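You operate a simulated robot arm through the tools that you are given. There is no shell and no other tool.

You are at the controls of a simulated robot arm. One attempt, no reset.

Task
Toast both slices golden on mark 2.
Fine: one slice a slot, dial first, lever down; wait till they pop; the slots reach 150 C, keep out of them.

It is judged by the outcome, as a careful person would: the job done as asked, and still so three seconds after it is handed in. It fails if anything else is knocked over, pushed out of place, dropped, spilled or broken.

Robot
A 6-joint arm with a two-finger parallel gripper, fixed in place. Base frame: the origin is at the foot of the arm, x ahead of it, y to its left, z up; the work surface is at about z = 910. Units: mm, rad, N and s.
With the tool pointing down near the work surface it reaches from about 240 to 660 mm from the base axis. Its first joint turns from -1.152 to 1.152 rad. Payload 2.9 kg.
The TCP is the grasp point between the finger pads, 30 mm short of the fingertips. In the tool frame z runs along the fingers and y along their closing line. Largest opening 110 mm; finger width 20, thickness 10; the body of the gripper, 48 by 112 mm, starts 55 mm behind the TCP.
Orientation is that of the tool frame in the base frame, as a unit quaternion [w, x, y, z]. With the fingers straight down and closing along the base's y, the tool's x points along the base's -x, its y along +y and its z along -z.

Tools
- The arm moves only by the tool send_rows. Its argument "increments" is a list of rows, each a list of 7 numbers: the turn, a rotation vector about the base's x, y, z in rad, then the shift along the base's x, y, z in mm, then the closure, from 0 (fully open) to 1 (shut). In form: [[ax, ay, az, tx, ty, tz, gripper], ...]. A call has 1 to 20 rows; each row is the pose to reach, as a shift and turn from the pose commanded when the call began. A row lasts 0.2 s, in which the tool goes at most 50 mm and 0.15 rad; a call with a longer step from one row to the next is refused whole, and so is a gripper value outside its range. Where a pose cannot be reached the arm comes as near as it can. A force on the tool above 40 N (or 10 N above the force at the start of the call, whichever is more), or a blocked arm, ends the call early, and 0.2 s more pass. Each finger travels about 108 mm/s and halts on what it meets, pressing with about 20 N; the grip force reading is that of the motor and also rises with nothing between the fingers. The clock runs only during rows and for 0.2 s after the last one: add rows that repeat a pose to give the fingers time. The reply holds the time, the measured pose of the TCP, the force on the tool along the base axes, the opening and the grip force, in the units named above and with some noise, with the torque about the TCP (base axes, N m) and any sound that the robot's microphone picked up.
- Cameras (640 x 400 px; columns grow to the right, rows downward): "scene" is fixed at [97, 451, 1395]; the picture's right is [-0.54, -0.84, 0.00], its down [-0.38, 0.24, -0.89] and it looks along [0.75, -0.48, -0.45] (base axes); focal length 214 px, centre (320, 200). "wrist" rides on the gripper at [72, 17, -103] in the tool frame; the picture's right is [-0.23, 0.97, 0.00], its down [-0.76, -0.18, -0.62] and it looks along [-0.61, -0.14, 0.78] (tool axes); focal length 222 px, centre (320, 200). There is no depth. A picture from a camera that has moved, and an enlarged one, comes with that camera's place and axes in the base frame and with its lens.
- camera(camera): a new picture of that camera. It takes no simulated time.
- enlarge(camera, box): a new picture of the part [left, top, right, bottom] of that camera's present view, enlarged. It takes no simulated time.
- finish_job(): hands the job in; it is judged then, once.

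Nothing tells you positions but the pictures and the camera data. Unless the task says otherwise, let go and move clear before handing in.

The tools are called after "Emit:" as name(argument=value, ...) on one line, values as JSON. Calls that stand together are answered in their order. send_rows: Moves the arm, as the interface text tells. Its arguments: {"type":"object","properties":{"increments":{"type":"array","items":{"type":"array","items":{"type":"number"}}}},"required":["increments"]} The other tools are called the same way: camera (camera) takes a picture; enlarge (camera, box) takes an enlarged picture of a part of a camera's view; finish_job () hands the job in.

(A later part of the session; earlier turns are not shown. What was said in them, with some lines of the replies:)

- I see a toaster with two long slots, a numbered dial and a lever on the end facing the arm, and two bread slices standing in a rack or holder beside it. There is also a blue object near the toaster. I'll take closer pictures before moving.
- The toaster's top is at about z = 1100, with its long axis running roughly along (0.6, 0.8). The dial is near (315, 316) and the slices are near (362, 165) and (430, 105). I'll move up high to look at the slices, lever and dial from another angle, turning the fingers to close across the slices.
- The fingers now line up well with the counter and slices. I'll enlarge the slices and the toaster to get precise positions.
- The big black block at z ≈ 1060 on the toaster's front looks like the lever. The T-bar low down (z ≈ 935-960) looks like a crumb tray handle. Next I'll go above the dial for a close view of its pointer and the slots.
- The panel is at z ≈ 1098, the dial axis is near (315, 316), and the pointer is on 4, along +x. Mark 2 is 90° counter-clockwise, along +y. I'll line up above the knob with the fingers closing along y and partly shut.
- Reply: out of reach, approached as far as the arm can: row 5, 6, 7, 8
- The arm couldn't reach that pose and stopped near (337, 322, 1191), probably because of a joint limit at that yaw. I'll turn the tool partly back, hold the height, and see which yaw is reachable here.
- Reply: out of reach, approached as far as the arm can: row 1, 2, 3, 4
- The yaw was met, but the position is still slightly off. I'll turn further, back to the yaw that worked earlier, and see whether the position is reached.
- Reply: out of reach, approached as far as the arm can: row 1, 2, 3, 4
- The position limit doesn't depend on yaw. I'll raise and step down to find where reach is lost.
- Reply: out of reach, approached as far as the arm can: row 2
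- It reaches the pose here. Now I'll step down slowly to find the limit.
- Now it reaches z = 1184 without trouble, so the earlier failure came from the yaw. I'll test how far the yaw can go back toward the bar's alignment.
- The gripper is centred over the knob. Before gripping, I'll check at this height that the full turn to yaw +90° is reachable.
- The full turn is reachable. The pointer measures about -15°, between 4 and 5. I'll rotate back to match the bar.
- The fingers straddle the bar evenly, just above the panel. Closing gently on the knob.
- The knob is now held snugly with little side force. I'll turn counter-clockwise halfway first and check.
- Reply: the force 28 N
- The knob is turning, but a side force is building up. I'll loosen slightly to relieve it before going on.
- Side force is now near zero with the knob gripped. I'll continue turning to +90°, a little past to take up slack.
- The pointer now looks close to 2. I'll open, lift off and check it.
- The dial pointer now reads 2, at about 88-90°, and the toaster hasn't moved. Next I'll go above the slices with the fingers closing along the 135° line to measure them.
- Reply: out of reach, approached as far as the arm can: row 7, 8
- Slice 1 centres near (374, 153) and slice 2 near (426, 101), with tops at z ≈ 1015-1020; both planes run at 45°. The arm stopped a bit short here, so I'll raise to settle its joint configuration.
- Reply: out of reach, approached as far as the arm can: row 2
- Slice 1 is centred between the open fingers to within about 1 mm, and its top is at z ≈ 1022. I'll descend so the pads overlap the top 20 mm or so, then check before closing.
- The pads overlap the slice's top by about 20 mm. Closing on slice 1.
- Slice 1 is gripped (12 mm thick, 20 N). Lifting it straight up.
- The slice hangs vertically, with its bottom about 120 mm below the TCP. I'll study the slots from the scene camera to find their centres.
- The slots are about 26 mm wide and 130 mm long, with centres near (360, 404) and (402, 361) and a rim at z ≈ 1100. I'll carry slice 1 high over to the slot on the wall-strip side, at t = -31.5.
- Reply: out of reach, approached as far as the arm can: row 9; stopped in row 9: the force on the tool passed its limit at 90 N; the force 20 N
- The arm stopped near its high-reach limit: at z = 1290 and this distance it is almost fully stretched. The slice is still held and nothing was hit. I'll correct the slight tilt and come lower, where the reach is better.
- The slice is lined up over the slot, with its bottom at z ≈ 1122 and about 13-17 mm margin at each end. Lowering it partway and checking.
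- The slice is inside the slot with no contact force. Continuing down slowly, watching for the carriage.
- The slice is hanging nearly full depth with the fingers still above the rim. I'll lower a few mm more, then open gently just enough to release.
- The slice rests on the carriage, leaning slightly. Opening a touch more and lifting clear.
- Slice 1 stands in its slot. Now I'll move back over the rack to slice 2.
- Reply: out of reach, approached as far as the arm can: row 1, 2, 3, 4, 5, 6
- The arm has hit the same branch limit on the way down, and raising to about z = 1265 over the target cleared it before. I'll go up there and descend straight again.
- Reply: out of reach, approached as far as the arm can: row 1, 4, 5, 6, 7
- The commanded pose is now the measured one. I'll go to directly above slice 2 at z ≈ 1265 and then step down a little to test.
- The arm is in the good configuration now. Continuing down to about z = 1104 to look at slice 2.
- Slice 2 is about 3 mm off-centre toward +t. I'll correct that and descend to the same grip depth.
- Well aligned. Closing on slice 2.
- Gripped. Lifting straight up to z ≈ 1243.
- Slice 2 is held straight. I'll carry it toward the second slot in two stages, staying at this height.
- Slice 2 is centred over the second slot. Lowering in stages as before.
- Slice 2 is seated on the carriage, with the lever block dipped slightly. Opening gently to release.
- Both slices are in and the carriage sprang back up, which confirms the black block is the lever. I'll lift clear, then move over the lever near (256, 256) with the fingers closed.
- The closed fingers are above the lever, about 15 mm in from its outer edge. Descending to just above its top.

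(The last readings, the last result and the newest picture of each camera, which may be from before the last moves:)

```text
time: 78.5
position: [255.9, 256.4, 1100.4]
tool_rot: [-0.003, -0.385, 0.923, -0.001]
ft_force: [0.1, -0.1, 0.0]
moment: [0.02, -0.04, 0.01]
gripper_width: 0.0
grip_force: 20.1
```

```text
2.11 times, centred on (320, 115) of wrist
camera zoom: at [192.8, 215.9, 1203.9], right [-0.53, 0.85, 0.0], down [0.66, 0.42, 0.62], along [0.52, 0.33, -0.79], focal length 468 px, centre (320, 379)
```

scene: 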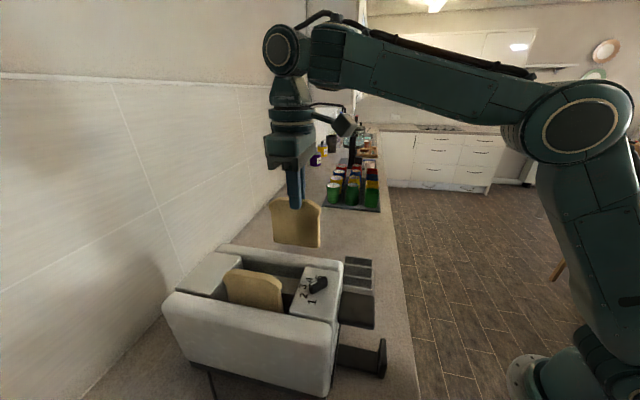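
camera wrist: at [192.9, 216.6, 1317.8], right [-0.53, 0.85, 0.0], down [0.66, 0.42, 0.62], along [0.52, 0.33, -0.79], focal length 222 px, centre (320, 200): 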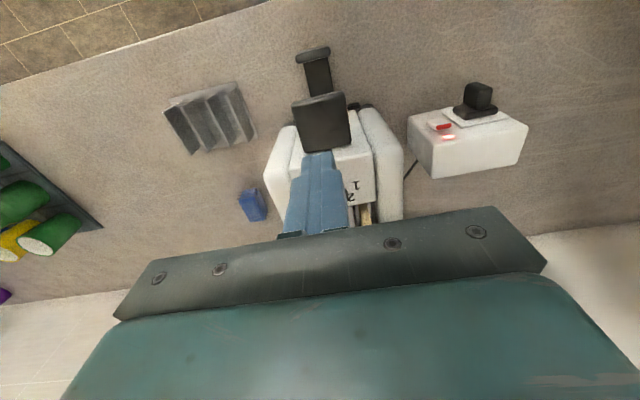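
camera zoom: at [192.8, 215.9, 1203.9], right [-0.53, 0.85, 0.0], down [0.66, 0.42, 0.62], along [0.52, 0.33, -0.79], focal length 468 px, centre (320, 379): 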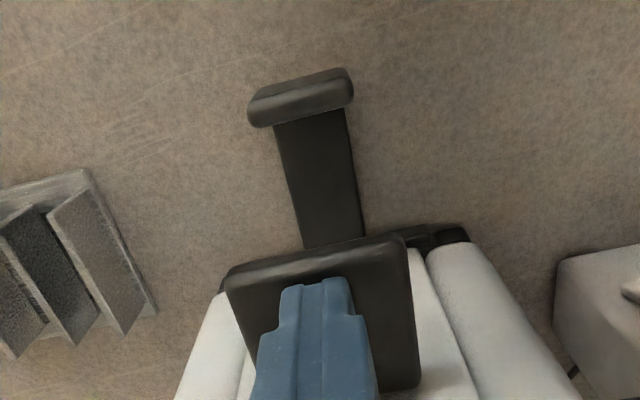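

The tips are just above the lever. Pressing down gradually.

Emit:
send_rows(increments=[[0, 0, 0, 0, 0, -6, 1], [0, 0, 0, 0, 0, -12, 1], [0, 0, 0, 0, 0, -20, 1], [0, 0, 0, 0, 0, -28, 1], [0, 0, 0, 0, 0, -36, 1], [0, 0, 0, 0, 0, -44, 1]])

Emit:
enlarge(camera="scene", box=[190, 170, 420, 390])

```text
time: 79.9
position: [255.2, 257.4, 1057.4]
tool_rot: [-0.002, -0.385, 0.923, -0.001]
ft_force: [-0.4, 0.6, 0.4]
moment: [0.01, 0.02, 0.02]
gripper_width: 0.0
grip_force: 20.3
```

```text
1.82 times, centred on (305, 280) of scene
camera zoom: at [97.0, 451.0, 1395.0], right [-0.54, -0.84, 0.0], down [-0.38, 0.24, -0.89], along [0.75, -0.48, -0.45], focal length 390 px, centre (347, 54)
```

zoom: 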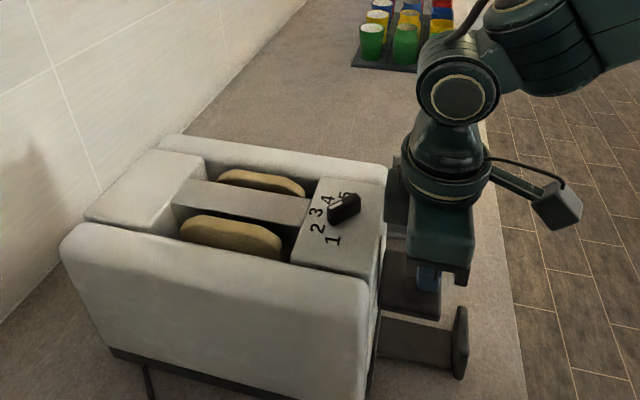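

The slices are going down. Continuing until it bottoms out and latches.

Emit:
send_rows(increments=[[0, 0, 0, 0, 0, -6, 1], [0, 0, 0, 0, 0, -12, 1], [0, 0, 0, 0, 0, -18, 1], [0, 0, 0, 0, 0, -24, 1], [0, 0, 0, 0, 0, -30, 1]])

Emit:
enlarge(camera="scene", box=[190, 170, 420, 390])

```text
time: 80.7
position: [255.5, 256.1, 1047.2]
tool_rot: [0.001, -0.384, 0.923, 0.0]
ft_force: [-2.6, -4.7, 9.8]
moment: [-0.06, 0.06, 0.01]
gripper_width: 0.1
grip_force: 20.6
stopped in row 3: the force on the tool passed its limit at 53 N (the readings are from after the stop); the commanded pose is now the measured one
```

```text
1.82 times, centred on (305, 280) of scene
camera zoom: at [96.9, 450.8, 1395.1], right [-0.54, -0.84, 0.0], down [-0.38, 0.24, -0.89], along [0.75, -0.48, -0.45], focal length 390 px, centre (347, 54)
```

zoom: 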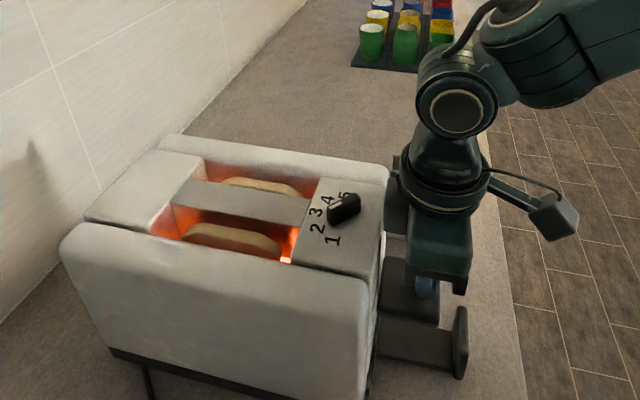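

The elements are glowing, so the lever has latched. I'll rise off the lever and move clear, away from the slots and lever.

Emit:
send_rows(increments=[[0, 0, 0, 0, 0, 10, 1], [0, 0, 0, 0, 0, 40, 1], [0, 0, 0, 0, 0, 80, 1], [0, 0, 0, 0, 0, 120, 1], [0, 0, 0, 0, 0, 160, 1], [0, 0, 0, 10, -25, 170, 1], [0, 0, 0, 25, -60, 170, 1], [0, 0, 0, 40, -95, 170, 1], [0, 0, 0, 55, -130, 170, 1], [0, 0, 0, 60, -150, 170, 1]])

Emit:
enlarge(camera="scene", box=[150, 220, 410, 400])

```text
time: 82.9
position: [313.2, 108.7, 1216.3]
tool_rot: [0.001, -0.385, 0.923, -0.001]
ft_force: [-0.1, -0.7, 0.1]
moment: [0.02, -0.02, -0.04]
gripper_width: 0.0
grip_force: 20.5
```

```text
2.22 times, centred on (280, 310) of scene
camera zoom: at [97.0, 451.0, 1395.0], right [-0.54, -0.84, 0.0], down [-0.38, 0.24, -0.89], along [0.75, -0.48, -0.45], focal length 477 px, centre (409, -44)
```

zoom: 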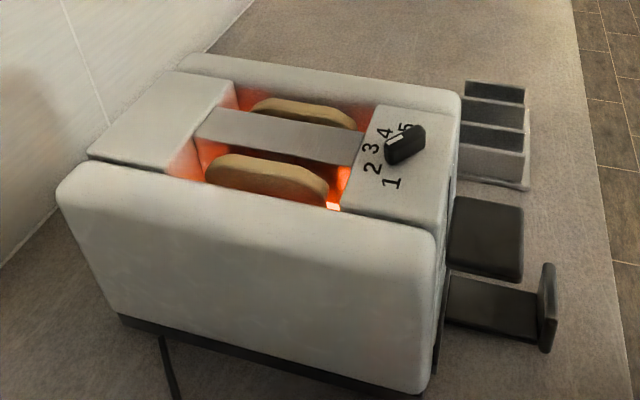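

It stays latched and glowing, and the toaster hasn't shifted. Now I wait for it to pop.

Emit:
send_rows(increments=[[0, 0, 0, 0, 0, 0, 0.8], [0, 0, 0, 0, 0, 0, 0.6], [0, 0, 0, 0, 0, 0, 0.6], [0, 0, 0, 0, 0, 0, 0.6], [0, 0, 0, 0, 0, 0, 0.6], [0, 0, 0, 0, 0, 0, 0.6], [0, 0, 0, 0, 0, 0, 0.6], [0, 0, 0, 0, 0, 0, 0.6], [0, 0, 0, 0, 0, 0, 0.6], [0, 0, 0, 0, 0, 0, 0.6], [0, 0, 0, 0, 0, 0, 0.6], [0, 0, 0, 0, 0, 0, 0.6], [0, 0, 0, 0, 0, 0, 0.6], [0, 0, 0, 0, 0, 0, 0.6], [0, 0, 0, 0, 0, 0, 0.6], [0, 0, 0, 0, 0, 0, 0.6], [0, 0, 0, 0, 0, 0, 0.6], [0, 0, 0, 0, 0, 0, 0.6], [0, 0, 0, 0, 0, 0, 0.6], [0, 0, 0, 0, 0, 0, 0.6]])

Emit:
enlarge(camera="wrist", box=[330, 0, 640, 200])

```text
time: 87.1
position: [313.4, 109.4, 1216.6]
tool_rot: [0.0, -0.385, 0.923, 0.0]
ft_force: [0.1, -0.6, 0.3]
moment: [0.02, 0.02, -0.02]
gripper_width: 44.2
grip_force: 0.0
```

```text
2.00 times, centred on (485, 100) of wrist
camera zoom: at [250.4, 68.6, 1318.6], right [-0.53, 0.85, 0.0], down [0.66, 0.42, 0.62], along [0.53, 0.33, -0.78], focal length 444 px, centre (-10, 400)
```

zoom: 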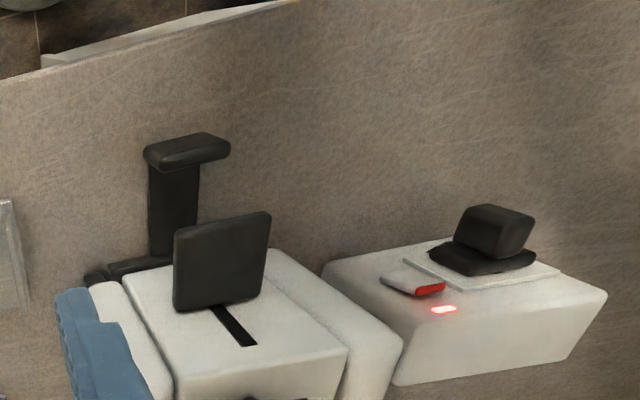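

Emit:
send_rows(increments=[[0, 0, 0, 0, 0, 0, 0.6], [0, 0, 0, 0, 0, 0, 0.6], [0, 0, 0, 0, 0, 0, 0.6], [0, 0, 0, 0, 0, 0, 0.6], [0, 0, 0, 0, 0, 0, 0.6], [0, 0, 0, 0, 0, 0, 0.6], [0, 0, 0, 0, 0, 0, 0.6], [0, 0, 0, 0, 0, 0, 0.6], [0, 0, 0, 0, 0, 0, 0.6], [0, 0, 0, 0, 0, 0, 0.6], [0, 0, 0, 0, 0, 0, 0.6], [0, 0, 0, 0, 0, 0, 0.6], [0, 0, 0, 0, 0, 0, 0.6], [0, 0, 0, 0, 0, 0, 0.6], [0, 0, 0, 0, 0, 0, 0.6], [0, 0, 0, 0, 0, 0, 0.6], [0, 0, 0, 0, 0, 0, 0.6], [0, 0, 0, 0, 0, 0, 0.6], [0, 0, 0, 0, 0, 0, 0.6], [0, 0, 0, 0, 0, 0, 0.6]])

Emit:
enlarge(camera="scene", box=[150, 220, 410, 400])

```text
time: 91.3
position: [313.5, 109.2, 1215.6]
tool_rot: [-0.001, -0.384, 0.923, -0.001]
ft_force: [-0.1, -0.5, 0.0]
moment: [0.01, 0.01, 0.0]
gripper_width: 43.9
grip_force: 0.1
```

```text
2.22 times, centred on (280, 310) of scene
camera zoom: at [97.0, 451.0, 1395.0], right [-0.54, -0.84, 0.0], down [-0.38, 0.24, -0.89], along [0.75, -0.48, -0.45], focal length 477 px, centre (409, -44)
```

zoom: 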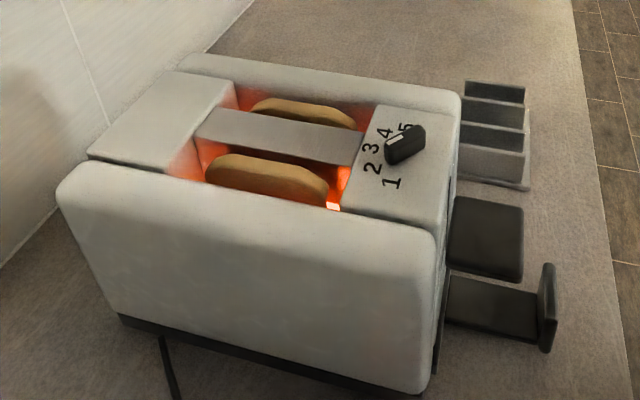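

The slices are browning and haven't popped yet. I keep waiting.

Emit:
send_rows(increments=[[0, 0, 0, 0, 0, 0, 0.6], [0, 0, 0, 0, 0, 0, 0.6], [0, 0, 0, 0, 0, 0, 0.6], [0, 0, 0, 0, 0, 0, 0.6], [0, 0, 0, 0, 0, 0, 0.6], [0, 0, 0, 0, 0, 0, 0.6], [0, 0, 0, 0, 0, 0, 0.6], [0, 0, 0, 0, 0, 0, 0.6], [0, 0, 0, 0, 0, 0, 0.6], [0, 0, 0, 0, 0, 0, 0.6], [0, 0, 0, 0, 0, 0, 0.6], [0, 0, 0, 0, 0, 0, 0.6], [0, 0, 0, 0, 0, 0, 0.6], [0, 0, 0, 0, 0, 0, 0.6], [0, 0, 0, 0, 0, 0, 0.6], [0, 0, 0, 0, 0, 0, 0.6], [0, 0, 0, 0, 0, 0, 0.6], [0, 0, 0, 0, 0, 0, 0.6], [0, 0, 0, 0, 0, 0, 0.6], [0, 0, 0, 0, 0, 0, 0.6]])

Emit:
enlarge(camera="scene", box=[150, 220, 410, 400])

```text
time: 95.5
position: [314.7, 108.5, 1215.5]
tool_rot: [0.0, -0.385, 0.923, -0.001]
ft_force: [-0.7, 0.0, 0.3]
moment: [-0.05, -0.02, 0.04]
gripper_width: 43.7
grip_force: 0.0
```

```text
2.22 times, centred on (280, 310) of scene
camera zoom: at [97.0, 451.0, 1395.0], right [-0.54, -0.84, 0.0], down [-0.38, 0.24, -0.89], along [0.75, -0.48, -0.45], focal length 477 px, centre (409, -44)
```

zoom: 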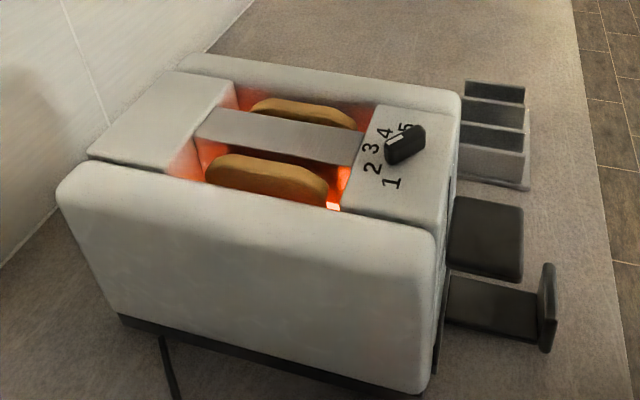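

Emit:
send_rows(increments=[[0, 0, 0, 0, 0, 0, 0.6], [0, 0, 0, 0, 0, 0, 0.6], [0, 0, 0, 0, 0, 0, 0.6], [0, 0, 0, 0, 0, 0, 0.6], [0, 0, 0, 0, 0, 0, 0.6], [0, 0, 0, 0, 0, 0, 0.6], [0, 0, 0, 0, 0, 0, 0.6], [0, 0, 0, 0, 0, 0, 0.6], [0, 0, 0, 0, 0, 0, 0.6], [0, 0, 0, 0, 0, 0, 0.6], [0, 0, 0, 0, 0, 0, 0.6], [0, 0, 0, 0, 0, 0, 0.6], [0, 0, 0, 0, 0, 0, 0.6], [0, 0, 0, 0, 0, 0, 0.6], [0, 0, 0, 0, 0, 0, 0.6], [0, 0, 0, 0, 0, 0, 0.6], [0, 0, 0, 0, 0, 0, 0.6], [0, 0, 0, 0, 0, 0, 0.6], [0, 0, 0, 0, 0, 0, 0.6], [0, 0, 0, 0, 0, 0, 0.6]])

Emit:
enlarge(camera="scene", box=[150, 220, 410, 400])

```text
time: 99.7
position: [313.2, 107.9, 1215.3]
tool_rot: [0.001, -0.385, 0.923, -0.001]
ft_force: [0.6, -0.3, -0.4]
moment: [-0.02, -0.02, 0.0]
gripper_width: 44.1
grip_force: 0.0
```

```text
2.22 times, centred on (280, 310) of scene
camera zoom: at [97.0, 451.0, 1395.0], right [-0.54, -0.84, 0.0], down [-0.38, 0.24, -0.89], along [0.75, -0.48, -0.45], focal length 477 px, centre (409, -44)
```

zoom: 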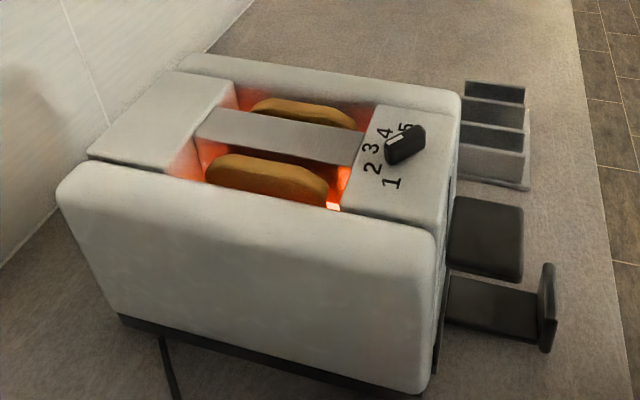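

Emit:
send_rows(increments=[[0, 0, 0, 0, 0, 0, 0.6], [0, 0, 0, 0, 0, 0, 0.6], [0, 0, 0, 0, 0, 0, 0.6], [0, 0, 0, 0, 0, 0, 0.6], [0, 0, 0, 0, 0, 0, 0.6], [0, 0, 0, 0, 0, 0, 0.6], [0, 0, 0, 0, 0, 0, 0.6], [0, 0, 0, 0, 0, 0, 0.6], [0, 0, 0, 0, 0, 0, 0.6], [0, 0, 0, 0, 0, 0, 0.6], [0, 0, 0, 0, 0, 0, 0.6], [0, 0, 0, 0, 0, 0, 0.6], [0, 0, 0, 0, 0, 0, 0.6], [0, 0, 0, 0, 0, 0, 0.6], [0, 0, 0, 0, 0, 0, 0.6], [0, 0, 0, 0, 0, 0, 0.6], [0, 0, 0, 0, 0, 0, 0.6], [0, 0, 0, 0, 0, 0, 0.6], [0, 0, 0, 0, 0, 0, 0.6], [0, 0, 0, 0, 0, 0, 0.6]])

Emit:
enlarge(camera="scene", box=[150, 220, 410, 400])

```text
time: 103.9
position: [314.8, 109.8, 1215.3]
tool_rot: [0.0, -0.385, 0.923, -0.001]
ft_force: [0.1, -0.5, -0.5]
moment: [0.0, -0.01, 0.02]
gripper_width: 44.0
grip_force: 0.1
```

```text
2.22 times, centred on (280, 310) of scene
camera zoom: at [97.0, 451.0, 1395.0], right [-0.54, -0.84, 0.0], down [-0.38, 0.24, -0.89], along [0.75, -0.48, -0.45], focal length 477 px, centre (409, -44)
```

zoom: 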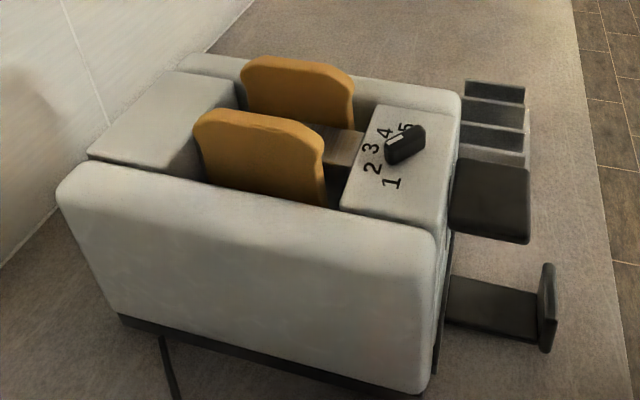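

The toast has popped: both slices are golden, the lever is up and the heat is off. I'll do one last check of the whole scene before handing in.

Emit:
camera(camera="scene")

Emit:
camera(camera="wrist")

```text
taken
```

scene: 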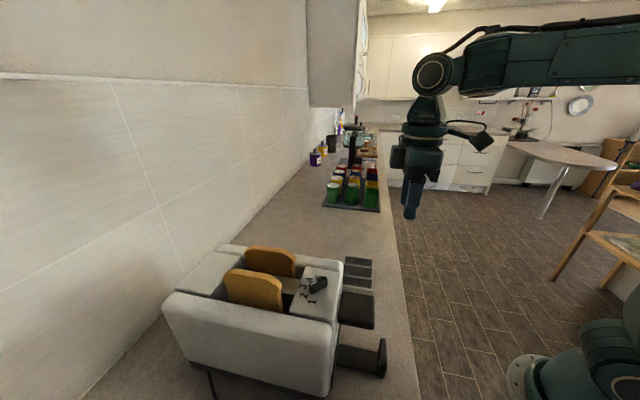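

```text
taken
camera wrist: at [250.4, 68.6, 1318.6], right [-0.53, 0.85, 0.0], down [0.66, 0.42, 0.62], along [0.53, 0.33, -0.78], focal length 222 px, centre (320, 200)
```

wrist: 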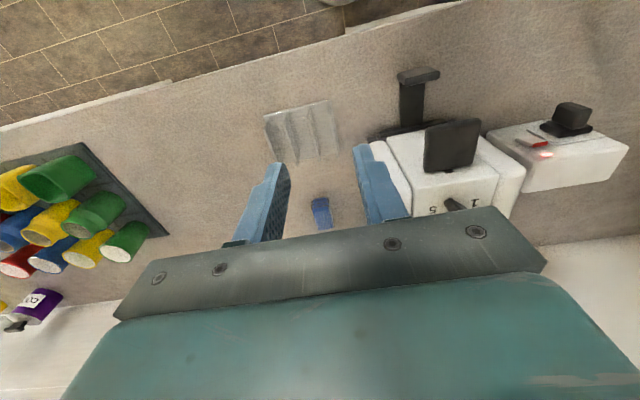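

Both slices are golden and have popped, one in each slot, with the dial on 2. Everything else is in place, and the arm is clear with nothing in its grip. Handing in.

Emit:
finish_job()

```text
The job is handed in.
```

Both slices are toasted golden on mark 2. They have popped up in the toaster, one in each slot, and I handed the job in.

- **Dial:** the pointer started between 4 and 5. I turned it to 2 before loading the bread.
- **Toasting:** I pressed the lever down until it latched and the elements glowed. The slices popped by themselves roughly 20 seconds later.
- **Surroundings:** the toaster, rack and everything else on the counter look where they were at the start. The fingers stayed above the slots throughout.
- **Stops along the way:** the arm hit its reach limits a few times. One stop, while carrying the first slice, registered a 90 N force spike. I saw no sign of a collision, and the slice stayed in the grip.

I left the toast standing in the slots, since the task didn't ask for it to be taken out. The arm is clear with nothing in its grip.
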